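You operate a simulated robot arm through the tools that you are given. There is no shell and no other tool.

Carry out the task below with a simulated robot arm. There is one attempt and no reset: what you move stays moved.

Task
Change the glue cartridge for the yellow one and turn the red dial to RUN.
Fine: swing the cover aside and back; stand the blue cartridge on the ledge under door 6; wait for the green lamp. Set down upright: blue glue cartridge.
Where things are to end (x, y in the base frame): blue glue cartridge within 60 mm of [820, 180].

Only the result counts: the job must be done as asked and must still hold three seconds after the hand-in. Knocking over, shifting, dropping, spilling or breaking anything else fails it. Lids that push on must go on centred and level and be pressed home; caps that screw on are set level and turned clockwise until they are tight.

Robot
A 6-joint arm with a two-finger gripper, fixed in place. Base frame: the origin is at the foot of the arm, x ahead of it, y to its left, z up. Lengths are in mm, angles in rad, forces in N, time in s.
Its first joint turns from -2.897 to 2.897 rad. Payload 2.45 kg.
The TCP is the grasp point between the finger pads, 20 mm short of the fingertips. In the tool frame z runs along the fingers and y along their closing line. Largest opening 140 mm; the body of the gripper starts 168 mm behind the TCP.
Orientation is that of the tool frame in the base frame, as [roll, pitch, yaw] about the fixed x, y, z axes, in that order (R = Rz(yaw) Ry(pitch) Rx(roll)). With the fingers straight down and closing along the base's y, the tool's x points along the base's -x, its y along +y and its z along -z.

Tools
- The arm moves only by the tool arm_command. Its argument "plan" is a list of rows, each an object (a shift or turn left out is 0, a gripper value left out holds the last) with "xyz": the shift along the tool's x, y, z in units of 30 mm (1.0 is 30 mm), a list of three; "dr": the turn, a rotation vector about the tool's x, y, z in units of 8 degrees (1.0 is 8 degrees), a list of three; "jaw": the closure in counts, from 0 (fully open) to 255 (shut). In form: [{"xyz": [dx, dy, dz], "dr": [rx, ry, rz], "jaw": jaw}, ...]. A call has 1 to 20 rows; each row shifts and turns the commanded pose from where the row before left it, along the tool's axes as they then stand. A call with a number of a shift or a turn outside -1 to 1 is refused whole. A row lasts 0.2 s, in which the tool goes at most 50 mm and 0.15 rad; a call with a longer step from one row to the next is refused whole, and so is a gripper value outside its range. A pose out of reach is approached as far as the arm can. The call stops where the force on the tool passes 60 N (or 10 N more than at its start, if that is more) or the arm is blocked; 0.2 s more then pass. The fingers move at their own pace (about 45 mm/s each) and stop on an object; they squeeze with about 22 N. The grip force told is the motor's: it shows also when the fingers shut on nothing. Time passes only in rows, and 0.2 s behind the last, so rows that do not move let the fingers close. It gives the time, the measured TCP pose, the force on the tool (base axes), the opening and the grip force at its end, in the units of the frame above (readings bear some noise), with the torque about the TCP (base axes, N m) and any sound that the robot's microphone picked up, and new pictures: "views" is both (left out), scene, wrist or none.
- Cameras (640 x 400 px; columns grow to the right, rows downward): "scene" is fixed at [221.8, 500.7, 1748.2]; the picture's right is [-0.45, -0.90, 0.00], its down [-0.56, 0.28, -0.78] and it looks along [0.70, -0.35, -0.63] (base axes); focal length 311 px, centre (320, 200). "wrist" rides on the gripper at [78, 11, -209] in the tool frame; the picture's right is [-0.14, 0.99, 0.00], its down [-0.92, -0.13, -0.37] and it looks along [-0.37, -0.05, 0.93] (tool axes); focal length 280 px, centre (320, 200). There is no depth. A picture from a camera that has moved, and an enlarged one, comes with that camera's place and axes in the base frame and with its lens.
- enlarge(camera, box): a new picture of the part [left, top, right, bottom] of that camera's present view, enlarged. The clock stands still meanwhile.
- sign_off(): hands the job in; it is judged then, once.

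Nothing tells you positions but the pictures and the camera data. Unless the task says otherwise, let go and move clear before handing in.

The tools are called by a JSON object that holds its "method" and its "body". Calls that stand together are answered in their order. arm_command: Moves the arm, as the interface text tells. Its arguments: {"type":"object","properties":{"plan":{"type":"array","items":{"type":"object","properties":{"xyz":{"type":"array","items":{"type":"number"}},"dr":{"type":"array","items":{"type":"number"}},"jaw":{"type":"number"}}}},"views":{"type":"string","enum":["both","scene","wrist","none"]}},"required":["plan"]} The other tools are called the same way: enlarge (camera, box) takes an enlarged picture of a part of a camera's view; sign_off () hands the job in.

At the start:

```text
t: 0.0
tool_pos: [457.6, 334.3, 1456.5]
orientation: [3.141, 0.002, 3.139]
contact_force: [-0.1, 0.5, 0.2]
ft_torque: [0.01, -0.01, -0.02]
opening: 140.1
finger_force: 0.0
```

scene: 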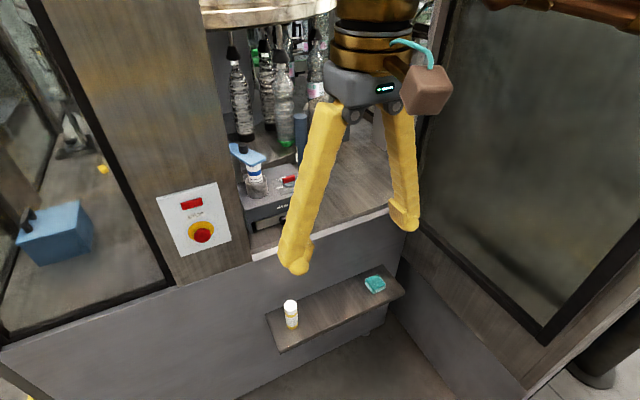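
wrist: 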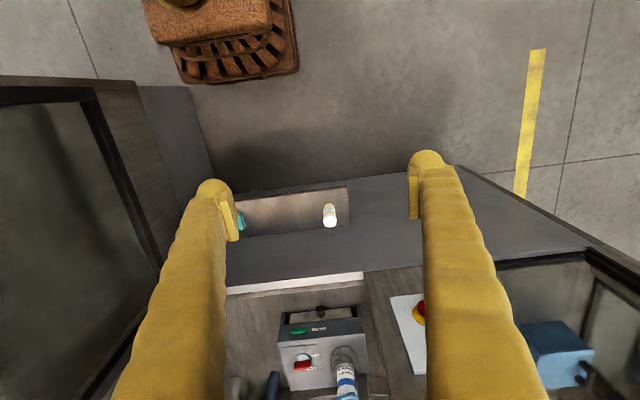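

I see a machine cabinet with an opening, a ledge carrying a white/yellow bottle and a teal item, and a device with a red rocker/dial inside. I'll enlarge to identify the parts before moving.

{"method": "enlarge", "body": {"camera": "scene", "box": [220, 120, 340, 260]}}

{"method": "enlarge", "body": {"camera": "scene", "box": [240, 240, 420, 360]}}

{"method": "enlarge", "body": {"camera": "wrist", "box": [220, 270, 440, 400]}}

{"method": "enlarge", "body": {"camera": "wrist", "box": [200, 170, 380, 280]}}

{"method": "enlarge", "body": {"camera": "scene", "box": [140, 160, 260, 280]}}

```text
2.86 times, centred on (280, 190) of scene
camera zoom: at [221.8, 500.7, 1748.2], right [-0.45, -0.9, 0.0], down [-0.56, 0.28, -0.78], along [0.7, -0.35, -0.63], focal length 889 px, centre (434, 229)
```

zoom: 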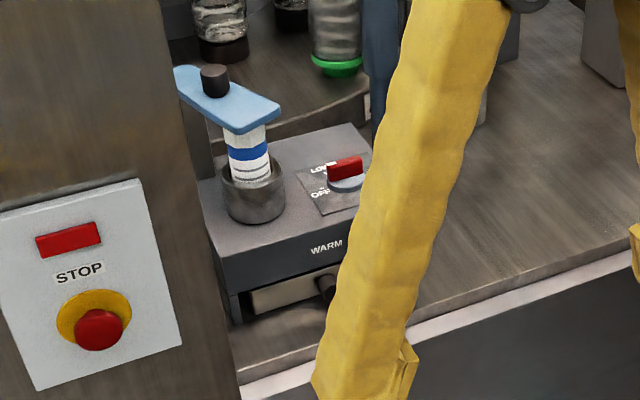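

```text
3.33 times, centred on (330, 300) of scene
camera zoom: at [221.8, 500.7, 1748.2], right [-0.45, -0.9, 0.0], down [-0.56, 0.28, -0.78], along [0.7, -0.35, -0.63], focal length 1037 px, centre (287, -133)
```

zoom: 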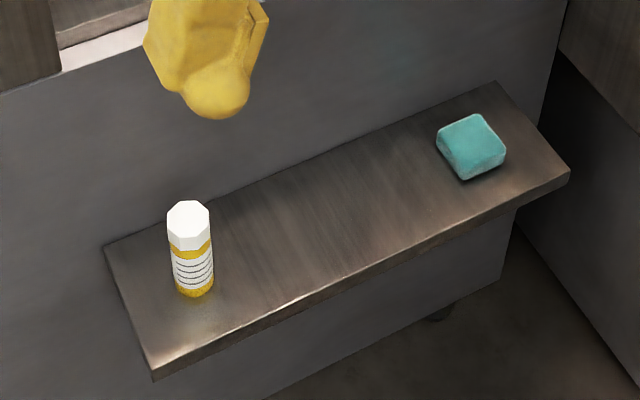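

```text
2.91 times, centred on (330, 335) of wrist
camera zoom: at [377.3, 345.3, 1665.5], right [0.14, 0.99, 0.0], down [0.92, -0.13, 0.37], along [0.37, -0.05, -0.93], focal length 816 px, centre (291, -193)
```

zoom: 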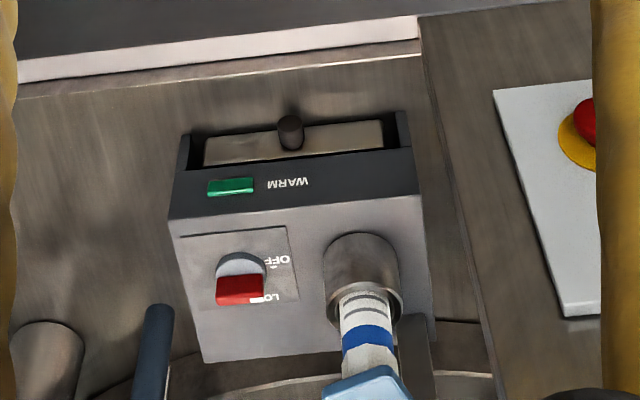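

```text
3.56 times, centred on (290, 225) of wrist
camera zoom: at [377.3, 345.3, 1665.5], right [0.14, 0.99, 0.0], down [0.92, -0.13, 0.37], along [0.37, -0.05, -0.93], focal length 997 px, centre (427, 111)
```

zoom: 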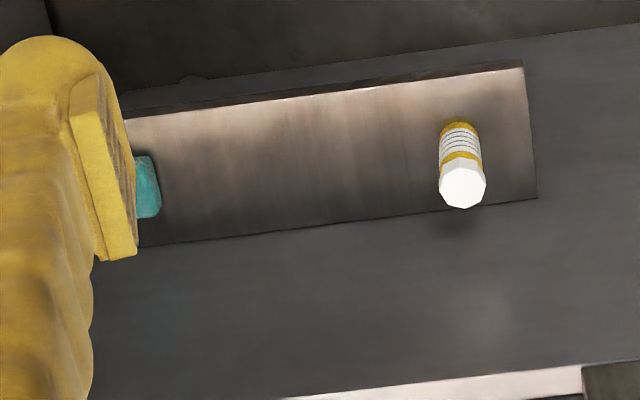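

```text
3.33 times, centred on (200, 220) of scene
camera zoom: at [221.8, 500.7, 1748.2], right [-0.45, -0.9, 0.0], down [-0.56, 0.28, -0.78], along [0.7, -0.35, -0.63], focal length 1037 px, centre (720, 133)
```

zoom: 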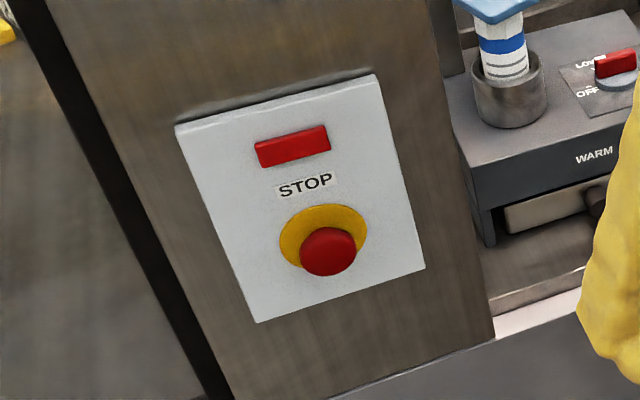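

The yellow cartridge stands on the ledge at roughly (790, 325, z≈790). The blue one is in a cup on the device at roughly (1015, 320, 1170), under a light-blue cover with a dark knob. I'll tilt the tool towards the machine and look in.

{"method": "arm_command", "body": {"plan": [{"xyz": [-0.5, 0, 0], "dr": [0, -1, 0]}, {"xyz": [-0.5, 0, 0], "dr": [0, -1, 0]}, {"xyz": [-0.5, 0, 0], "dr": [0, -1, 0]}, {"xyz": [-0.5, 0, 0], "dr": [0, -1, 0]}]}}

```text
t: 1.0
tool_pos: [515.4, 334.1, 1471.3]
orientation: [3.14, 0.562, 3.141]
contact_force: [0.5, -0.4, 0.0]
ft_torque: [-0.05, 0.01, 0.0]
opening: 140.0
finger_force: 0.1
camera wrist: at [336.3, 345.3, 1604.7], right [0.12, 0.99, 0.07], down [0.58, -0.13, 0.8], along [0.8, -0.05, -0.59], focal length 280 px, centre (320, 200)
```

scene: 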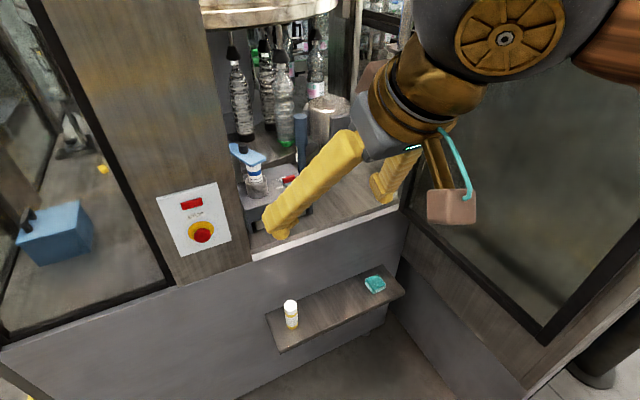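
wrist: 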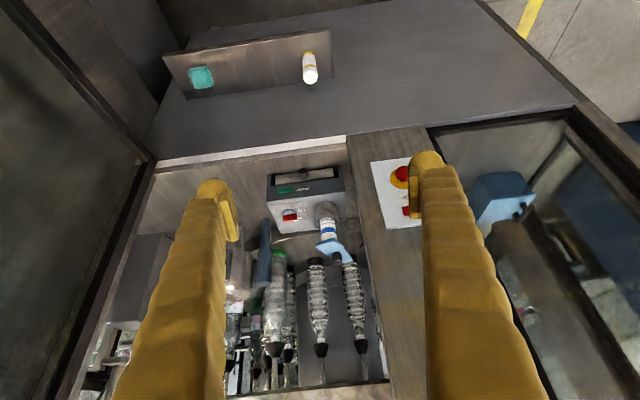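

The view into the machine is good now; I'll enlarge the device, cover and cartridge.

{"method": "enlarge", "body": {"camera": "wrist", "box": [255, 160, 375, 270]}}

{"method": "enlarge", "body": {"camera": "scene", "box": [220, 130, 310, 220]}}

{"method": "enlarge", "body": {"camera": "wrist", "box": [150, 20, 350, 160]}}

```text
3.64 times, centred on (315, 215) of wrist
camera zoom: at [336.3, 345.3, 1604.7], right [0.12, 0.99, 0.07], down [0.58, -0.13, 0.8], along [0.8, -0.05, -0.59], focal length 1020 px, centre (338, 146)
```

zoom: 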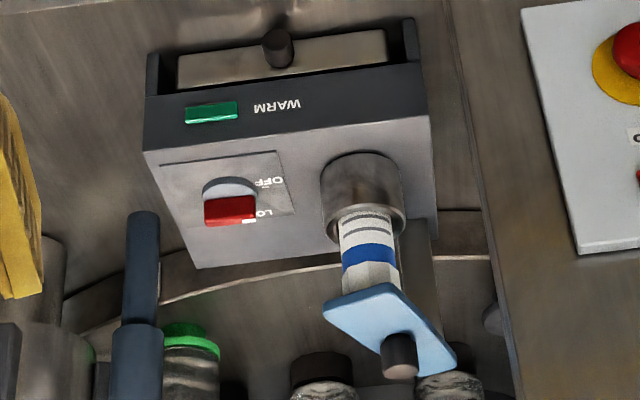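

```text
4.44 times, centred on (265, 175) of scene
camera zoom: at [221.8, 500.7, 1748.2], right [-0.45, -0.9, 0.0], down [-0.56, 0.28, -0.78], along [0.7, -0.35, -0.63], focal length 1382 px, centre (564, 311)
```

zoom: 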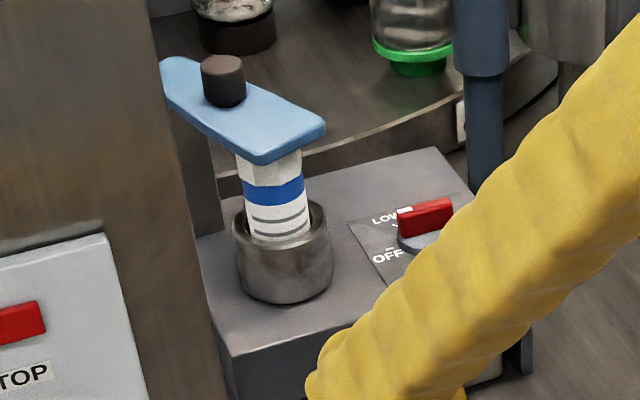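

```text
2.86 times, centred on (250, 90) of wrist
camera zoom: at [336.3, 345.3, 1604.7], right [0.12, 0.99, 0.07], down [0.58, -0.13, 0.8], along [0.8, -0.05, -0.59], focal length 801 px, centre (520, 514)
```

zoom: 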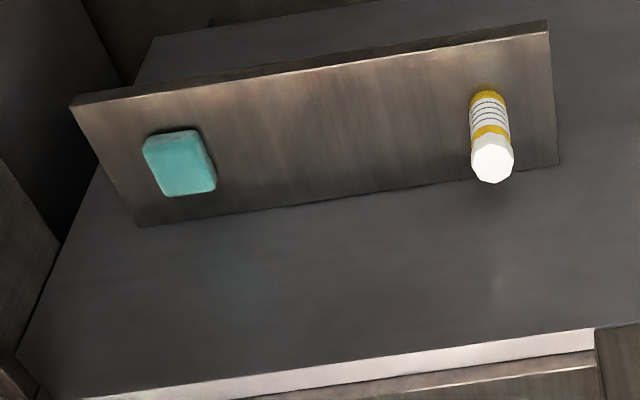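

The cup rim is near (1015, 318, 1180), with the front face at x≈880 and the column edge at y≈395. I'll go closer, tilted about 45° and yawed towards the cup, to look at the cover pivot and the dial labels.

{"method": "arm_command", "body": {"plan": [{"dr": [0, -0.8, 0]}, {"dr": [0, -0.8, 0]}, {"xyz": [-0.316, -0.147, 0.933]}, {"xyz": [-0.316, -0.147, 0.933]}, {"xyz": [-0.316, -0.147, 0.933]}, {"xyz": [-0.316, -0.147, 0.933]}, {"xyz": [-0.316, -0.147, 0.933]}, {"xyz": [-0.316, -0.147, 0.933]}, {"xyz": [-0.316, -0.147, 0.933]}, {"xyz": [-0.316, -0.147, 0.933]}, {"xyz": [-0.316, -0.147, 0.933]}, {"xyz": [-0.316, -0.147, 0.933]}, {"dr": [-0.7, 0, -0.7]}, {"dr": [-0.7, 0, -0.7]}]}}

```text
t: 4.0
tool_pos: [779.9, 289.9, 1339.3]
orientation: [-3.14, 0.784, -2.867]
contact_force: [-0.3, 0.0, 0.1]
ft_torque: [-0.04, -0.01, -0.04]
opening: 140.1
finger_force: 0.0
camera wrist: at [580.6, 245.2, 1430.9], right [-0.18, 0.98, 0.1], down [0.41, -0.02, 0.91], along [0.89, 0.2, -0.4], focal length 280 px, centre (320, 200)
```

scene: 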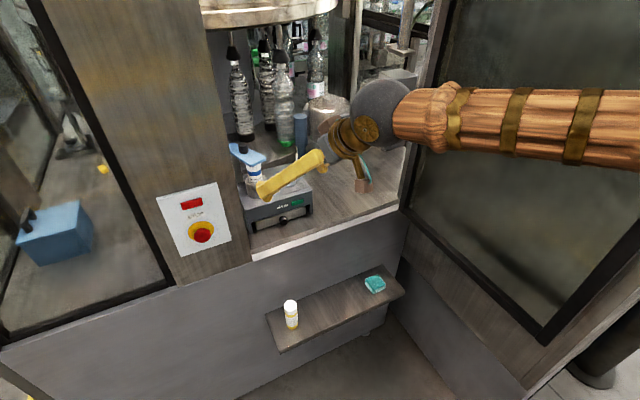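
wrist: 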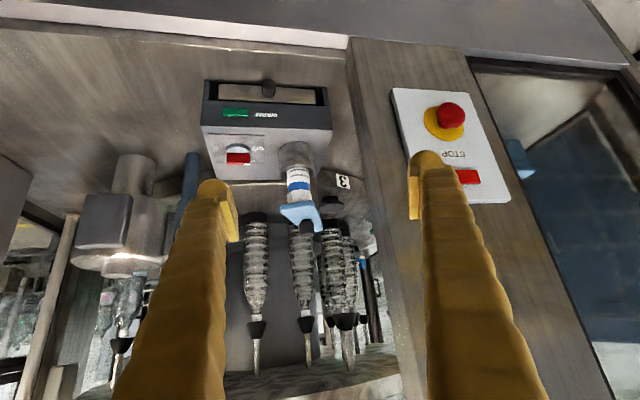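

The arm reached that pose without trouble. I'll enlarge the device again from here.

{"method": "enlarge", "body": {"camera": "wrist", "box": [190, 70, 360, 240]}}

{"method": "enlarge", "body": {"camera": "wrist", "box": [205, 130, 275, 180]}}

{"method": "enlarge", "body": {"camera": "scene", "box": [220, 130, 330, 240]}}

```text
2.35 times, centred on (275, 155) of wrist
camera zoom: at [580.6, 245.2, 1430.9], right [-0.18, 0.98, 0.1], down [0.41, -0.02, 0.91], along [0.89, 0.2, -0.4], focal length 660 px, centre (426, 306)
```

zoom: 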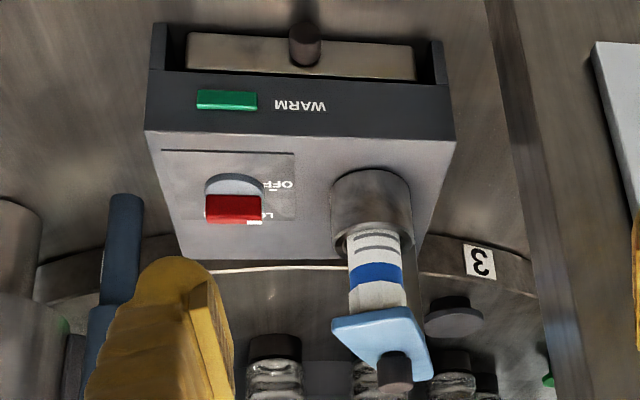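

```text
8.00 times, centred on (240, 155) of wrist
camera zoom: at [580.6, 245.2, 1430.9], right [-0.18, 0.98, 0.1], down [0.41, -0.02, 0.91], along [0.89, 0.2, -0.4], focal length 2243 px, centre (960, 560)
```

zoom: 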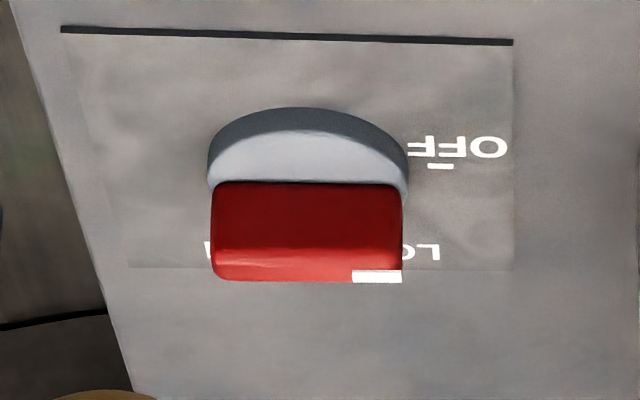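

```text
3.64 times, centred on (275, 185) of scene
camera zoom: at [221.8, 500.7, 1748.2], right [-0.45, -0.9, 0.0], down [-0.56, 0.28, -0.78], along [0.7, -0.35, -0.63], focal length 1131 px, centre (484, 254)
```

zoom: 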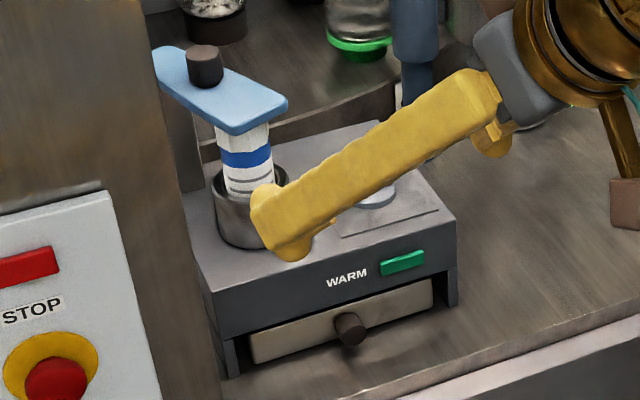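

The dial's white mark points at OFF (towards +y). LOW sits behind it and another label is hidden by the bar. I'll look closer at the cover and post.

{"method": "enlarge", "body": {"camera": "wrist", "box": [265, 130, 345, 240]}}

{"method": "enlarge", "body": {"camera": "scene", "box": [220, 130, 275, 210]}}

```text
3.64 times, centred on (305, 185) of wrist
camera zoom: at [580.6, 245.2, 1430.9], right [-0.18, 0.98, 0.1], down [0.41, -0.02, 0.91], along [0.89, 0.2, -0.4], focal length 1020 px, centre (374, 254)
```

zoom: 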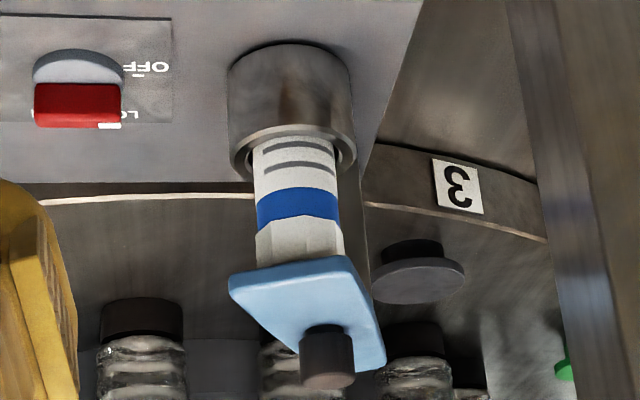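

```text
5.00 times, centred on (248, 170) of scene
camera zoom: at [221.8, 500.7, 1748.2], right [-0.45, -0.9, 0.0], down [-0.56, 0.28, -0.78], along [0.7, -0.35, -0.63], focal length 1555 px, centre (682, 350)
```

zoom: 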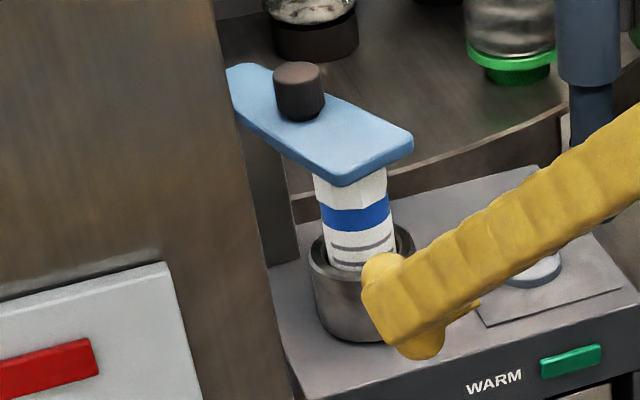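

Better triangulation puts the cup near (1067, 315, rim z 1151), the cover's front edge near (1039, 304, 1234) and the knob near (1098, 329, 1260). The cover's post is behind the cup. I'll move in a little for a better view.

{"method": "arm_command", "body": {"plan": [{"xyz": [-0.668, -0.334, 0.668]}, {"xyz": [-0.668, -0.334, 0.668]}, {"xyz": [-0.668, -0.334, 0.668]}, {"xyz": [-0.668, -0.334, 0.668]}, {"xyz": [-0.668, -0.334, 0.668]}]}}

```text
t: 5.2
tool_pos: [930.2, 279.7, 1338.9]
orientation: [3.141, 0.783, -2.865]
contact_force: [-0.6, -0.7, 1.1]
ft_torque: [-0.01, 0.02, 0.01]
opening: 140.0
finger_force: 0.1
camera wrist: at [730.0, 235.2, 1430.5], right [-0.18, 0.98, 0.1], down [0.41, -0.02, 0.91], along [0.89, 0.2, -0.4], focal length 280 px, centre (320, 200)
```

scene: 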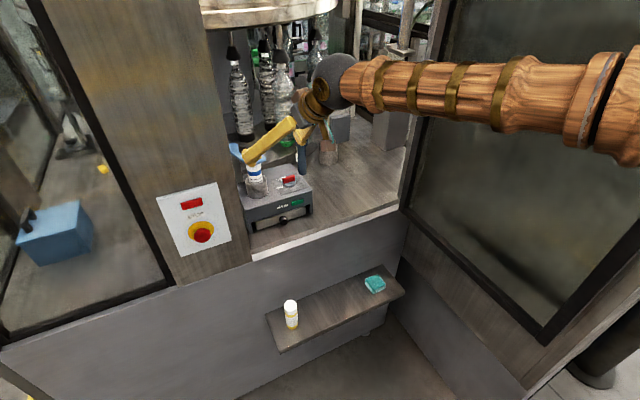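
wrist: 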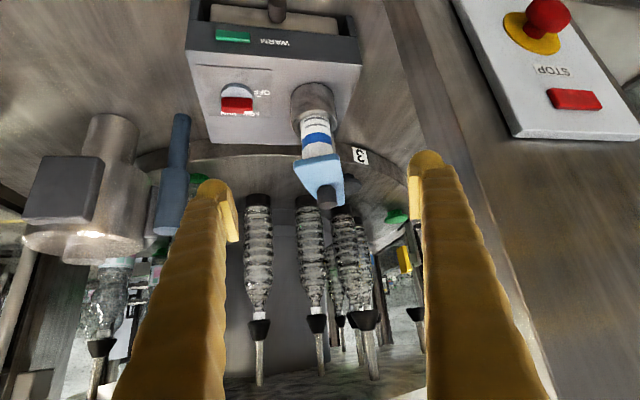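

{"method": "enlarge", "body": {"camera": "wrist", "box": [270, 70, 390, 220]}}

{"method": "enlarge", "body": {"camera": "wrist", "box": [190, 65, 290, 135]}}

{"method": "enlarge", "body": {"camera": "scene", "box": [230, 140, 320, 240]}}

```text
2.67 times, centred on (330, 145) of wrist
camera zoom: at [730.0, 235.2, 1430.5], right [-0.18, 0.98, 0.1], down [0.41, -0.02, 0.91], along [0.89, 0.2, -0.4], focal length 748 px, centre (293, 347)
```

zoom: 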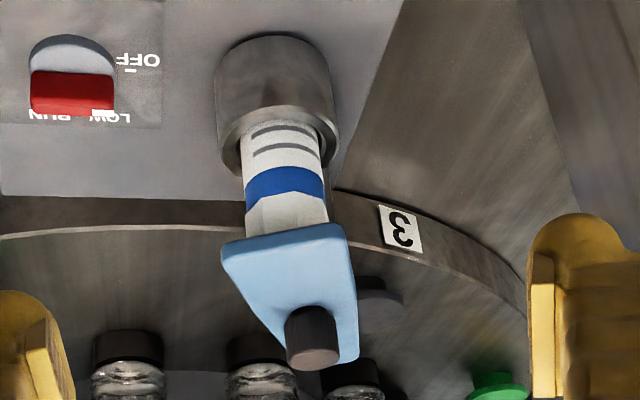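

```text
5.71 times, centred on (240, 100) of wrist
camera zoom: at [730.0, 235.2, 1430.5], right [-0.18, 0.98, 0.1], down [0.41, -0.02, 0.91], along [0.89, 0.2, -0.4], focal length 1602 px, centre (777, 771)
```

zoom: 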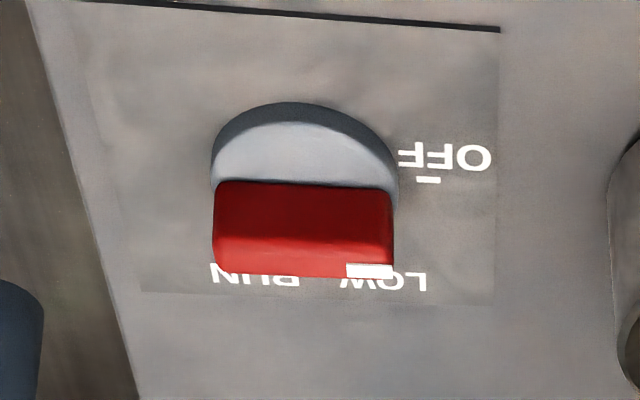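

```text
4.00 times, centred on (275, 190) of scene
camera zoom: at [221.8, 500.7, 1748.2], right [-0.45, -0.9, 0.0], down [-0.56, 0.28, -0.78], along [0.7, -0.35, -0.63], focal length 1244 px, centre (500, 240)
```

zoom: 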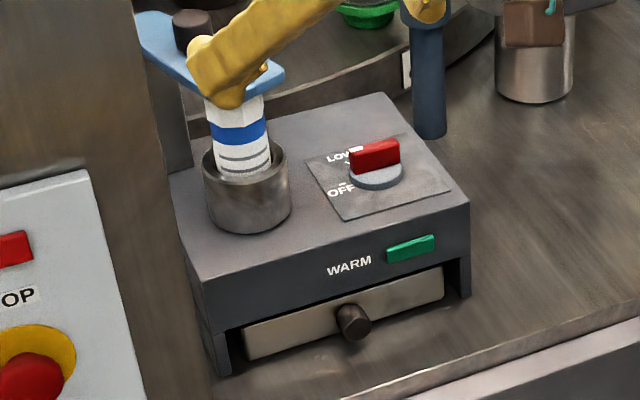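

Dial labels read OFF (+y side), LOW (back left) and RUN (back, slightly right). Dial centre is about (1073, 200), device top z≈1093, and the knob is about (1102, 329, 1260). I'll close the jaws partway and approach above and in front of the cover knob.

{"method": "arm_command", "body": {"plan": [{"jaw": 165}, {"jaw": 165}, {"jaw": 165}, {"jaw": 165}, {"jaw": 165}, {"xyz": [-0.562, 0, 0.785]}, {"xyz": [-0.562, 0, 0.785]}, {"xyz": [-0.562, 0, 0.785]}, {"xyz": [-0.562, 0, 0.785]}]}}

```text
t: 7.2
tool_pos: [1040.1, 311.9, 1320.7]
orientation: [3.141, 0.787, -2.866]
contact_force: [0.4, -0.4, 0.1]
ft_torque: [0.0, 0.0, -0.02]
opening: 49.3
finger_force: 0.1
camera wrist: at [840.6, 267.0, 1412.3], right [-0.18, 0.98, 0.1], down [0.41, -0.02, 0.91], along [0.89, 0.2, -0.4], focal length 280 px, centre (320, 200)
```

scene: 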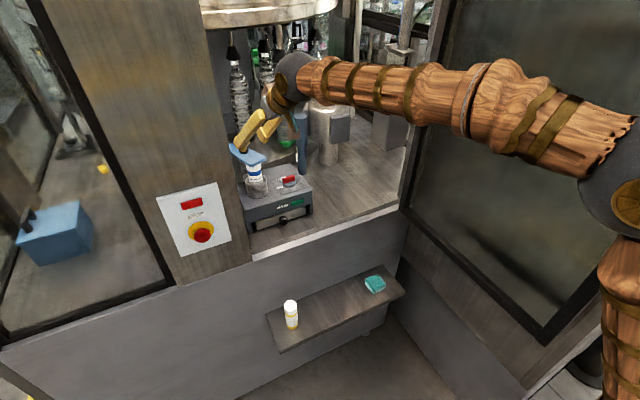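
wrist: 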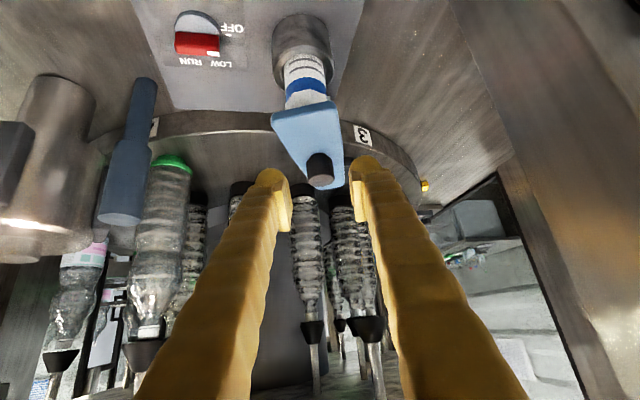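

{"method": "enlarge", "body": {"camera": "wrist", "box": [250, 80, 390, 220]}}

{"method": "enlarge", "body": {"camera": "wrist", "box": [150, 0, 270, 80]}}

{"method": "enlarge", "body": {"camera": "scene", "box": [220, 100, 320, 210]}}

```text
2.86 times, centred on (320, 150) of wrist
camera zoom: at [840.6, 267.0, 1412.3], right [-0.18, 0.98, 0.1], down [0.41, -0.02, 0.91], along [0.89, 0.2, -0.4], focal length 801 px, centre (320, 343)
```

zoom: 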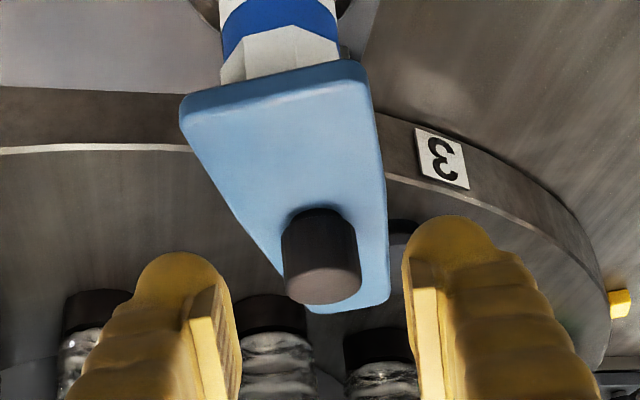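

```text
5.00 times, centred on (210, 40) of wrist
camera zoom: at [840.6, 267.0, 1412.3], right [-0.18, 0.98, 0.1], down [0.41, -0.02, 0.91], along [0.89, 0.2, -0.4], focal length 1402 px, centre (870, 1000)
```

zoom: 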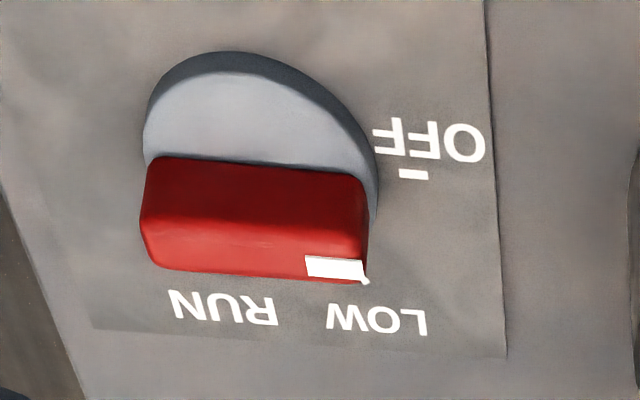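

```text
3.64 times, centred on (270, 155) of scene
camera zoom: at [221.8, 500.7, 1748.2], right [-0.45, -0.9, 0.0], down [-0.56, 0.28, -0.78], along [0.7, -0.35, -0.63], focal length 1131 px, centre (502, 364)
```

zoom: 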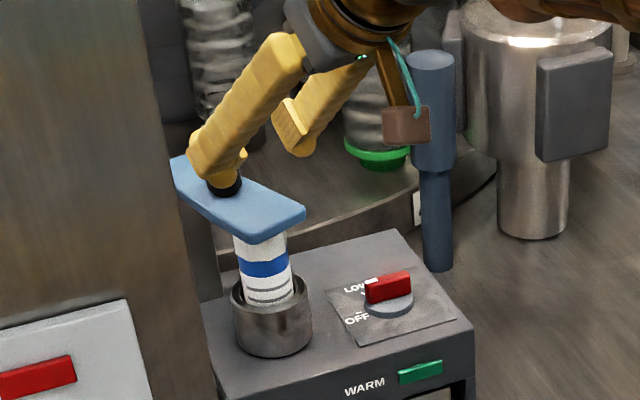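

The knob sits near the rear of the cover, which seems to pivot close behind it. I'll lower the open fingers around the knob as a cage, without squeezing.

{"method": "arm_command", "body": {"plan": [{"xyz": [-0.13, 0, 0.8]}, {"xyz": [-0.13, 0, 0.8]}, {"xyz": [-0.13, 0, 0.8]}]}}

{"method": "enlarge", "body": {"camera": "wrist", "box": [240, 60, 400, 220]}}

{"method": "enlarge", "body": {"camera": "scene", "box": [220, 100, 320, 210]}}

```text
t: 8.0
tool_pos: [1096.9, 327.3, 1277.8]
orientation: [3.141, 0.785, -2.866]
contact_force: [-0.9, 0.9, 0.3]
ft_torque: [0.01, 0.03, -0.01]
opening: 49.6
finger_force: 0.1
camera wrist: at [897.3, 283.1, 1369.3], right [-0.18, 0.98, 0.1], down [0.41, -0.02, 0.91], along [0.89, 0.2, -0.4], focal length 280 px, centre (320, 200)
```

scene: 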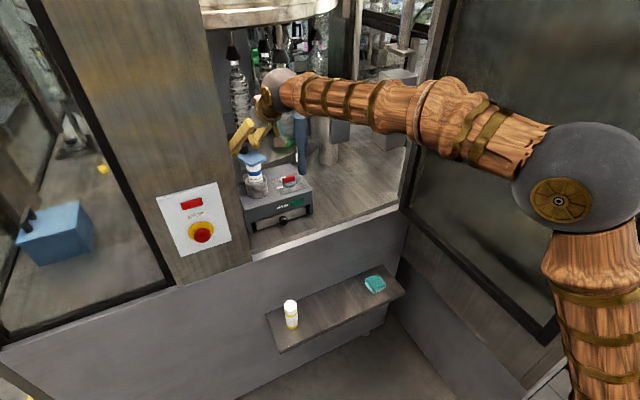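
wrist: 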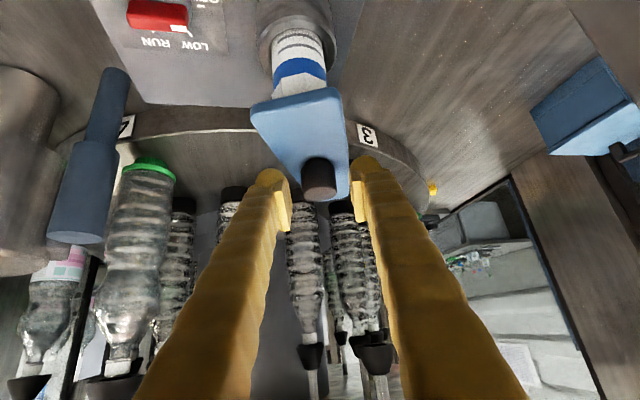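

```text
2.50 times, centred on (320, 140) of wrist
camera zoom: at [897.3, 283.1, 1369.3], right [-0.18, 0.98, 0.1], down [0.41, -0.02, 0.91], along [0.89, 0.2, -0.4], focal length 701 px, centre (320, 350)
```

zoom: 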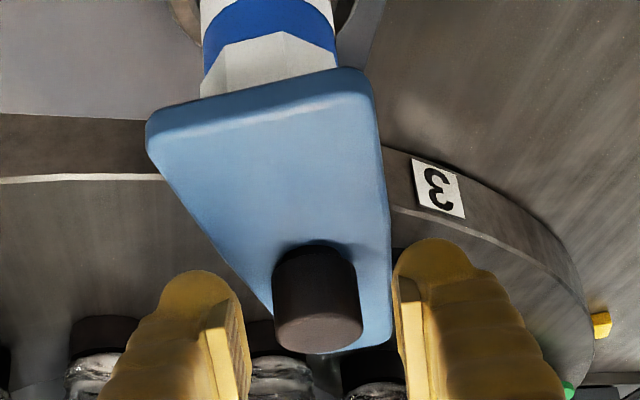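

```text
3.64 times, centred on (270, 155) of scene
camera zoom: at [221.8, 500.7, 1748.2], right [-0.45, -0.9, 0.0], down [-0.56, 0.28, -0.78], along [0.7, -0.35, -0.63], focal length 1131 px, centre (502, 364)
```

zoom: 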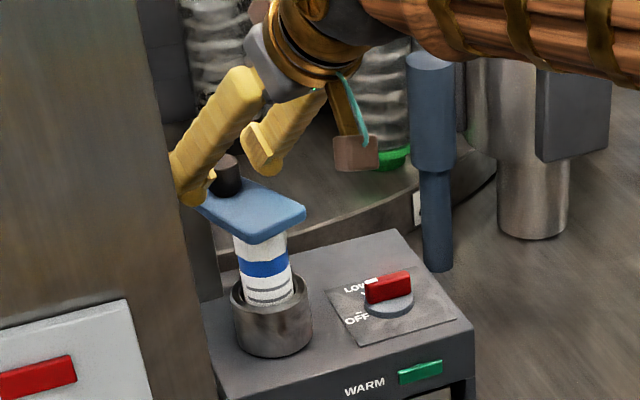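

The knob is between the fingers. I'll nudge sideways towards -y and check whether the cover swings freely that way.

{"method": "arm_command", "body": {"plan": [{"xyz": [0, -0.3, 0]}, {"xyz": [0, -0.3, 0]}, {"xyz": [0, -0.3, 0]}]}}

{"method": "enlarge", "body": {"camera": "wrist", "box": [240, 60, 400, 220]}}

```text
t: 8.8
tool_pos: [1103.1, 303.8, 1276.1]
orientation: [3.138, 0.784, -2.864]
contact_force: [4.5, 41.1, -2.1]
ft_torque: [0.19, -0.36, -0.22]
opening: 74.4
finger_force: 18.4
camera wrist: at [904.3, 259.5, 1368.2], right [-0.18, 0.98, 0.1], down [0.41, -0.02, 0.91], along [0.89, 0.2, -0.4], focal length 280 px, centre (320, 200)
```

scene: 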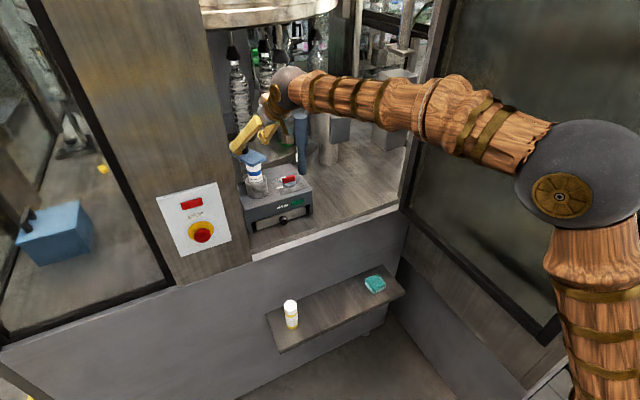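
wrist: 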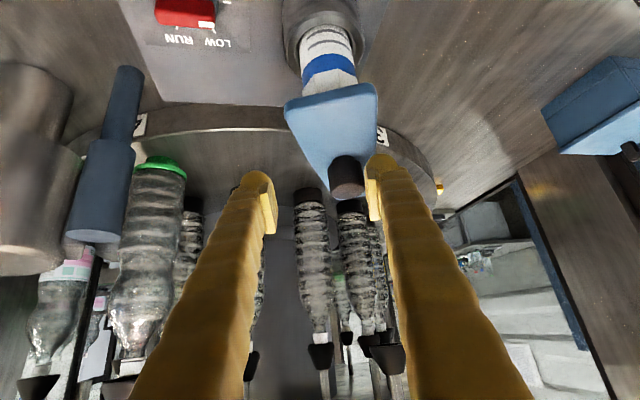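

```text
2.50 times, centred on (320, 140) of wrist
camera zoom: at [904.3, 259.5, 1368.2], right [-0.18, 0.98, 0.1], down [0.41, -0.02, 0.91], along [0.89, 0.2, -0.4], focal length 701 px, centre (320, 350)
```

zoom: 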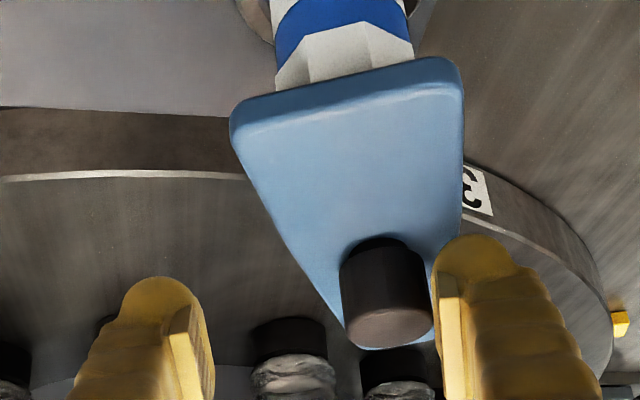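

That way is blocked: 41 N and the cover didn't move. I'll go back and try the other direction (+y).

{"method": "arm_command", "body": {"plan": [{"xyz": [0, 0.4, 0]}, {"xyz": [0, 0.4, 0]}, {"xyz": [0, 0.3, 0]}, {"xyz": [0, 0.2, 0]}, {"xyz": [0, 0.2, 0]}]}}

{"method": "enlarge", "body": {"camera": "wrist", "box": [240, 60, 400, 220]}}

```text
t: 10.0
tool_pos: [1092.3, 345.0, 1278.1]
orientation: [-3.141, 0.783, -2.865]
contact_force: [0.9, -0.3, 0.1]
ft_torque: [-0.02, 0.0, -0.03]
opening: 49.8
finger_force: 0.2
camera wrist: at [892.4, 300.7, 1368.8], right [-0.18, 0.98, 0.1], down [0.41, -0.02, 0.91], along [0.89, 0.2, -0.4], focal length 280 px, centre (320, 200)
```

scene: 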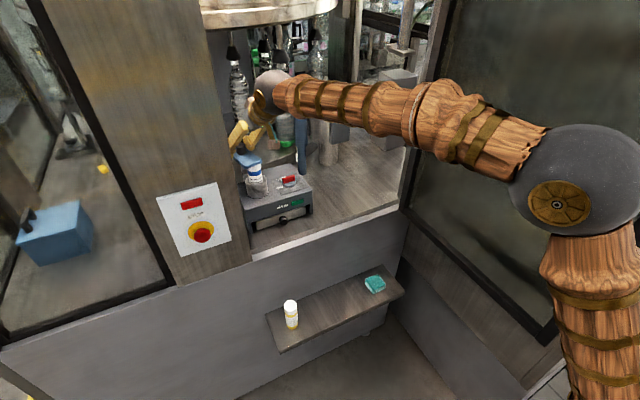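
wrist: 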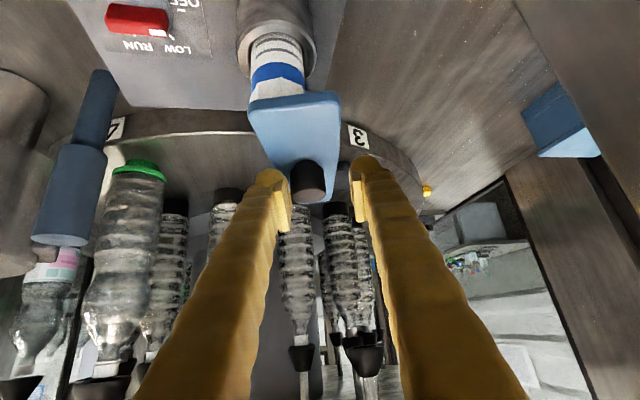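

```text
2.50 times, centred on (320, 140) of wrist
camera zoom: at [892.4, 300.7, 1368.8], right [-0.18, 0.98, 0.1], down [0.41, -0.02, 0.91], along [0.89, 0.2, -0.4], focal length 701 px, centre (320, 350)
```

zoom: 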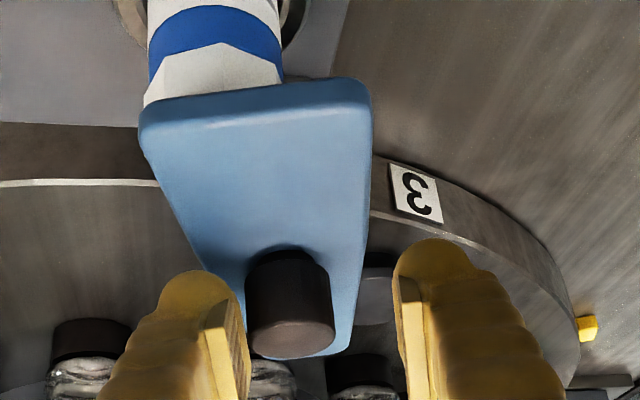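

The cover swings freely towards +y about a pivot near (1165, 354). I'll tighten the cage and follow that arc, with a small yaw increase to stay clear of the column.

{"method": "arm_command", "body": {"plan": [{"jaw": 195}, {"jaw": 195}, {"xyz": [-0.21, 0.436, 0.21], "dr": [-0.177, 0, -0.177]}, {"xyz": [-0.161, 0.417, 0.161], "dr": [-0.177, 0, -0.177]}]}}

{"method": "enlarge", "body": {"camera": "wrist", "box": [200, 40, 400, 240]}}

```text
t: 11.0
tool_pos: [1099.6, 375.0, 1276.1]
orientation: [3.141, 0.784, -2.796]
contact_force: [0.0, 0.0, 0.6]
ft_torque: [-0.02, 0.0, 0.02]
opening: 33.1
finger_force: 0.3
camera wrist: at [903.9, 315.5, 1369.0], right [-0.24, 0.96, 0.1], down [0.41, 0.01, 0.91], along [0.88, 0.26, -0.4], focal length 280 px, centre (320, 200)
```

scene: 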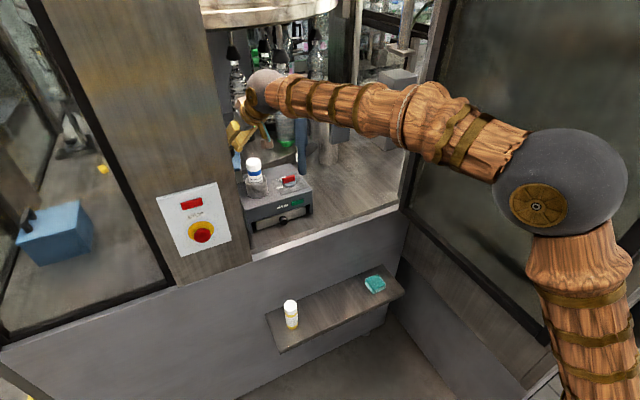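
wrist: 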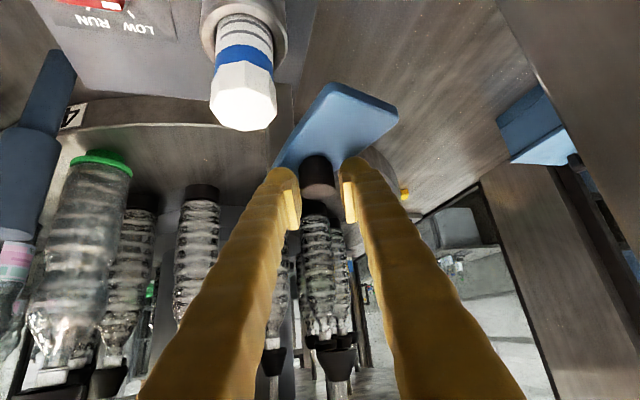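

```text
2.00 times, centred on (300, 140) of wrist
camera zoom: at [903.9, 315.5, 1369.0], right [-0.24, 0.96, 0.1], down [0.41, 0.01, 0.91], along [0.88, 0.26, -0.4], focal length 561 px, centre (360, 320)
```

zoom: 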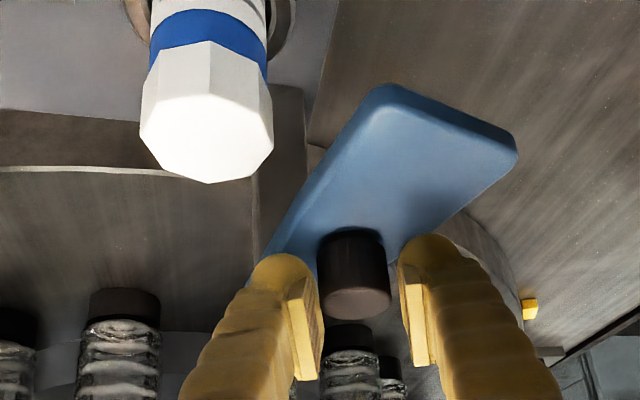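

The cover is already well off the cartridge. I'll swing it a little further for finger clearance.

{"method": "arm_command", "body": {"plan": [{"xyz": [-0.227, 0.349, 0.227], "dr": [-0.177, 0, -0.177]}, {"xyz": [-0.2, 0.2, 0.2], "dr": [-0.177, 0, -0.177]}]}}

{"method": "enlarge", "body": {"camera": "wrist", "box": [200, 40, 400, 240]}}

```text
t: 11.6
tool_pos: [1110.8, 395.9, 1276.2]
orientation: [3.141, 0.784, -2.725]
contact_force: [0.7, -2.1, -0.1]
ft_torque: [-0.03, 0.03, -0.01]
opening: 33.6
finger_force: 0.6
camera wrist: at [919.5, 323.7, 1368.4], right [-0.31, 0.95, 0.1], down [0.41, 0.04, 0.91], along [0.86, 0.32, -0.4], focal length 280 px, centre (320, 200)
```

scene: 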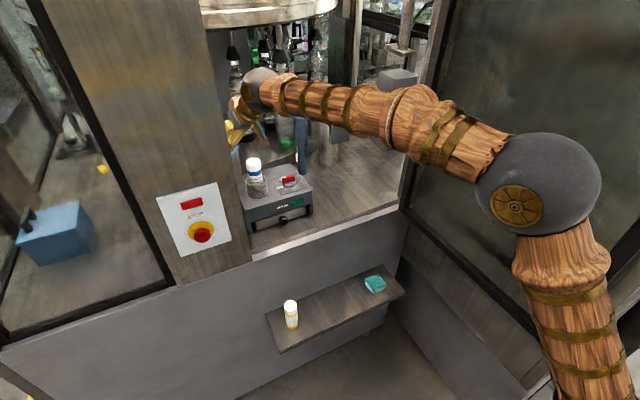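
wrist: 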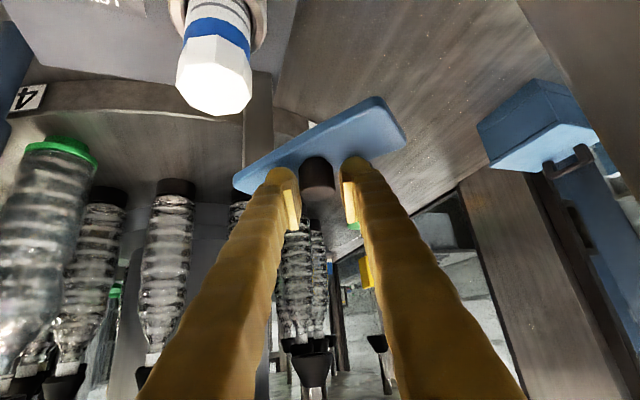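

```text
2.00 times, centred on (300, 140) of wrist
camera zoom: at [919.5, 323.7, 1368.4], right [-0.31, 0.95, 0.1], down [0.41, 0.04, 0.91], along [0.86, 0.32, -0.4], focal length 561 px, centre (360, 320)
```

zoom: 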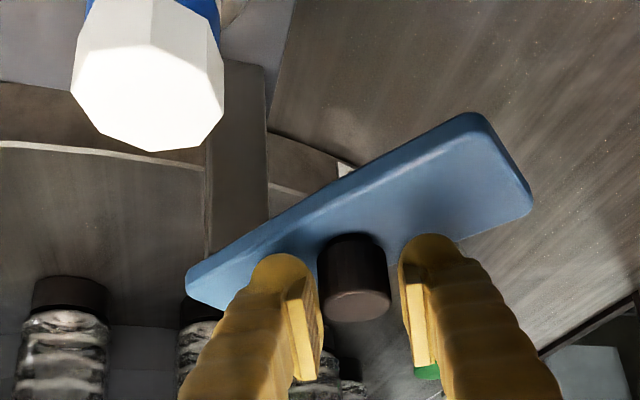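

The cover is fully aside. I'll lift off the knob, back out, and line up in front of the blue cartridge (axis about (1067, 314), top z≈1225).

{"method": "arm_command", "body": {"plan": [{"jaw": 175}, {"xyz": [-0.53, 0, -0.53]}, {"xyz": [-0.53, 0, -0.53]}, {"dr": [0.7, 0, 0.7], "jaw": 109}, {"xyz": [0.602, -0.438, -0.602]}, {"xyz": [0.602, -0.438, -0.602]}, {"xyz": [0.602, -0.438, -0.602]}, {"xyz": [0.602, -0.438, -0.602]}, {"xyz": [0.602, -0.438, -0.602]}, {"xyz": [0.511, 0, 0.511]}, {"xyz": [0.511, 0, 0.511]}, {"xyz": [0.511, 0, 0.511]}]}}

{"method": "enlarge", "body": {"camera": "wrist", "box": [200, 40, 440, 240]}}

```text
t: 14.2
tool_pos: [1005.3, 298.0, 1256.8]
orientation: [3.14, 0.784, -2.865]
contact_force: [-0.3, 0.1, 0.9]
ft_torque: [0.02, 0.04, 0.01]
opening: 79.8
finger_force: 0.0
camera wrist: at [806.1, 252.6, 1347.8], right [-0.18, 0.98, 0.1], down [0.41, -0.02, 0.91], along [0.89, 0.2, -0.4], focal length 280 px, centre (320, 200)
```

scene: 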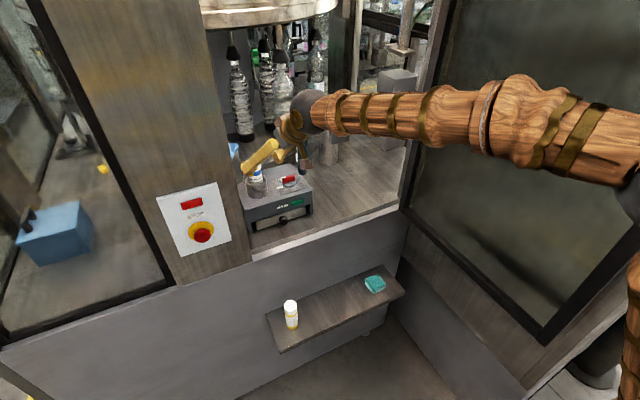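
wrist: 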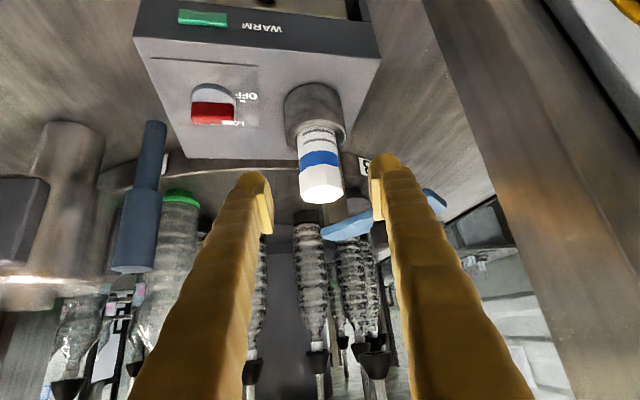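

```text
2.00 times, centred on (320, 140) of wrist
camera zoom: at [806.1, 252.6, 1347.8], right [-0.18, 0.98, 0.1], down [0.41, -0.02, 0.91], along [0.89, 0.2, -0.4], focal length 561 px, centre (320, 320)
```

zoom: 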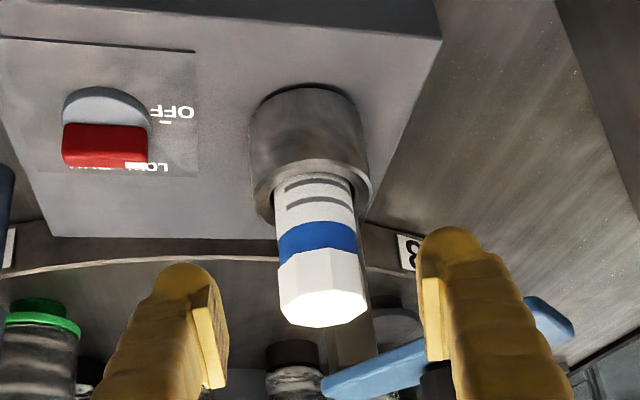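

The fingers are lined up with the cartridge. I'll move in along the tool axis.

{"method": "arm_command", "body": {"plan": [{"xyz": [0, 0, 0.95]}, {"xyz": [0, 0, 0.95]}, {"xyz": [0, 0, 0.95]}]}}

{"method": "enlarge", "body": {"camera": "wrist", "box": [200, 40, 440, 240]}}

{"method": "enlarge", "body": {"camera": "scene", "box": [220, 130, 320, 230]}}

```text
t: 15.0
tool_pos: [1063.9, 314.7, 1196.6]
orientation: [3.141, 0.785, -2.864]
contact_force: [-0.5, -0.5, 0.1]
ft_torque: [-0.03, 0.03, 0.02]
opening: 80.2
finger_force: 0.1
camera wrist: at [864.3, 269.2, 1288.5], right [-0.18, 0.98, 0.1], down [0.41, -0.02, 0.91], along [0.89, 0.2, -0.4], focal length 280 px, centre (320, 200)
```

scene: 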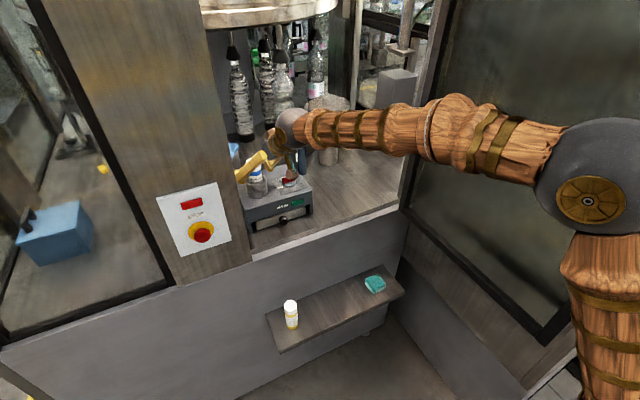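
wrist: 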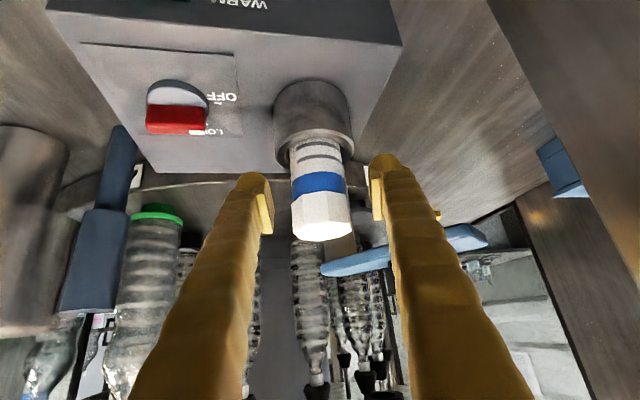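

```text
2.00 times, centred on (320, 140) of wrist
camera zoom: at [864.3, 269.2, 1288.5], right [-0.18, 0.98, 0.1], down [0.41, -0.02, 0.91], along [0.89, 0.2, -0.4], focal length 561 px, centre (320, 320)
```

zoom: 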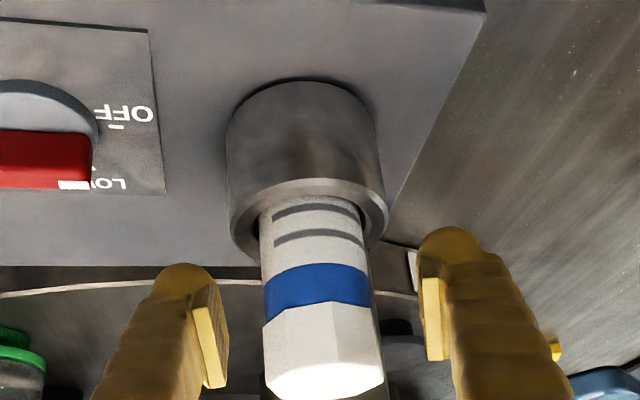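

```text
4.00 times, centred on (270, 180) of scene
camera zoom: at [221.8, 500.7, 1748.2], right [-0.45, -0.9, 0.0], down [-0.56, 0.28, -0.78], along [0.7, -0.35, -0.63], focal length 1244 px, centre (520, 280)
```

zoom: 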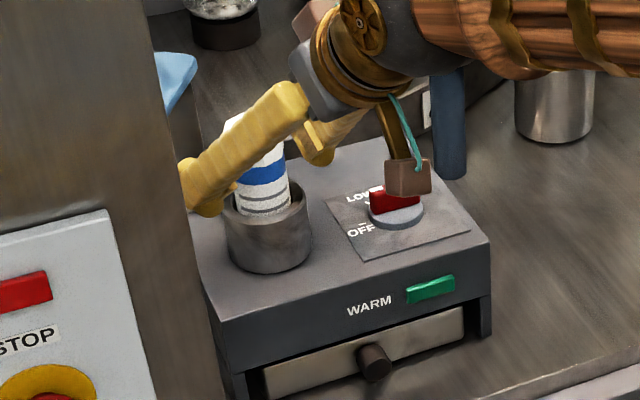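

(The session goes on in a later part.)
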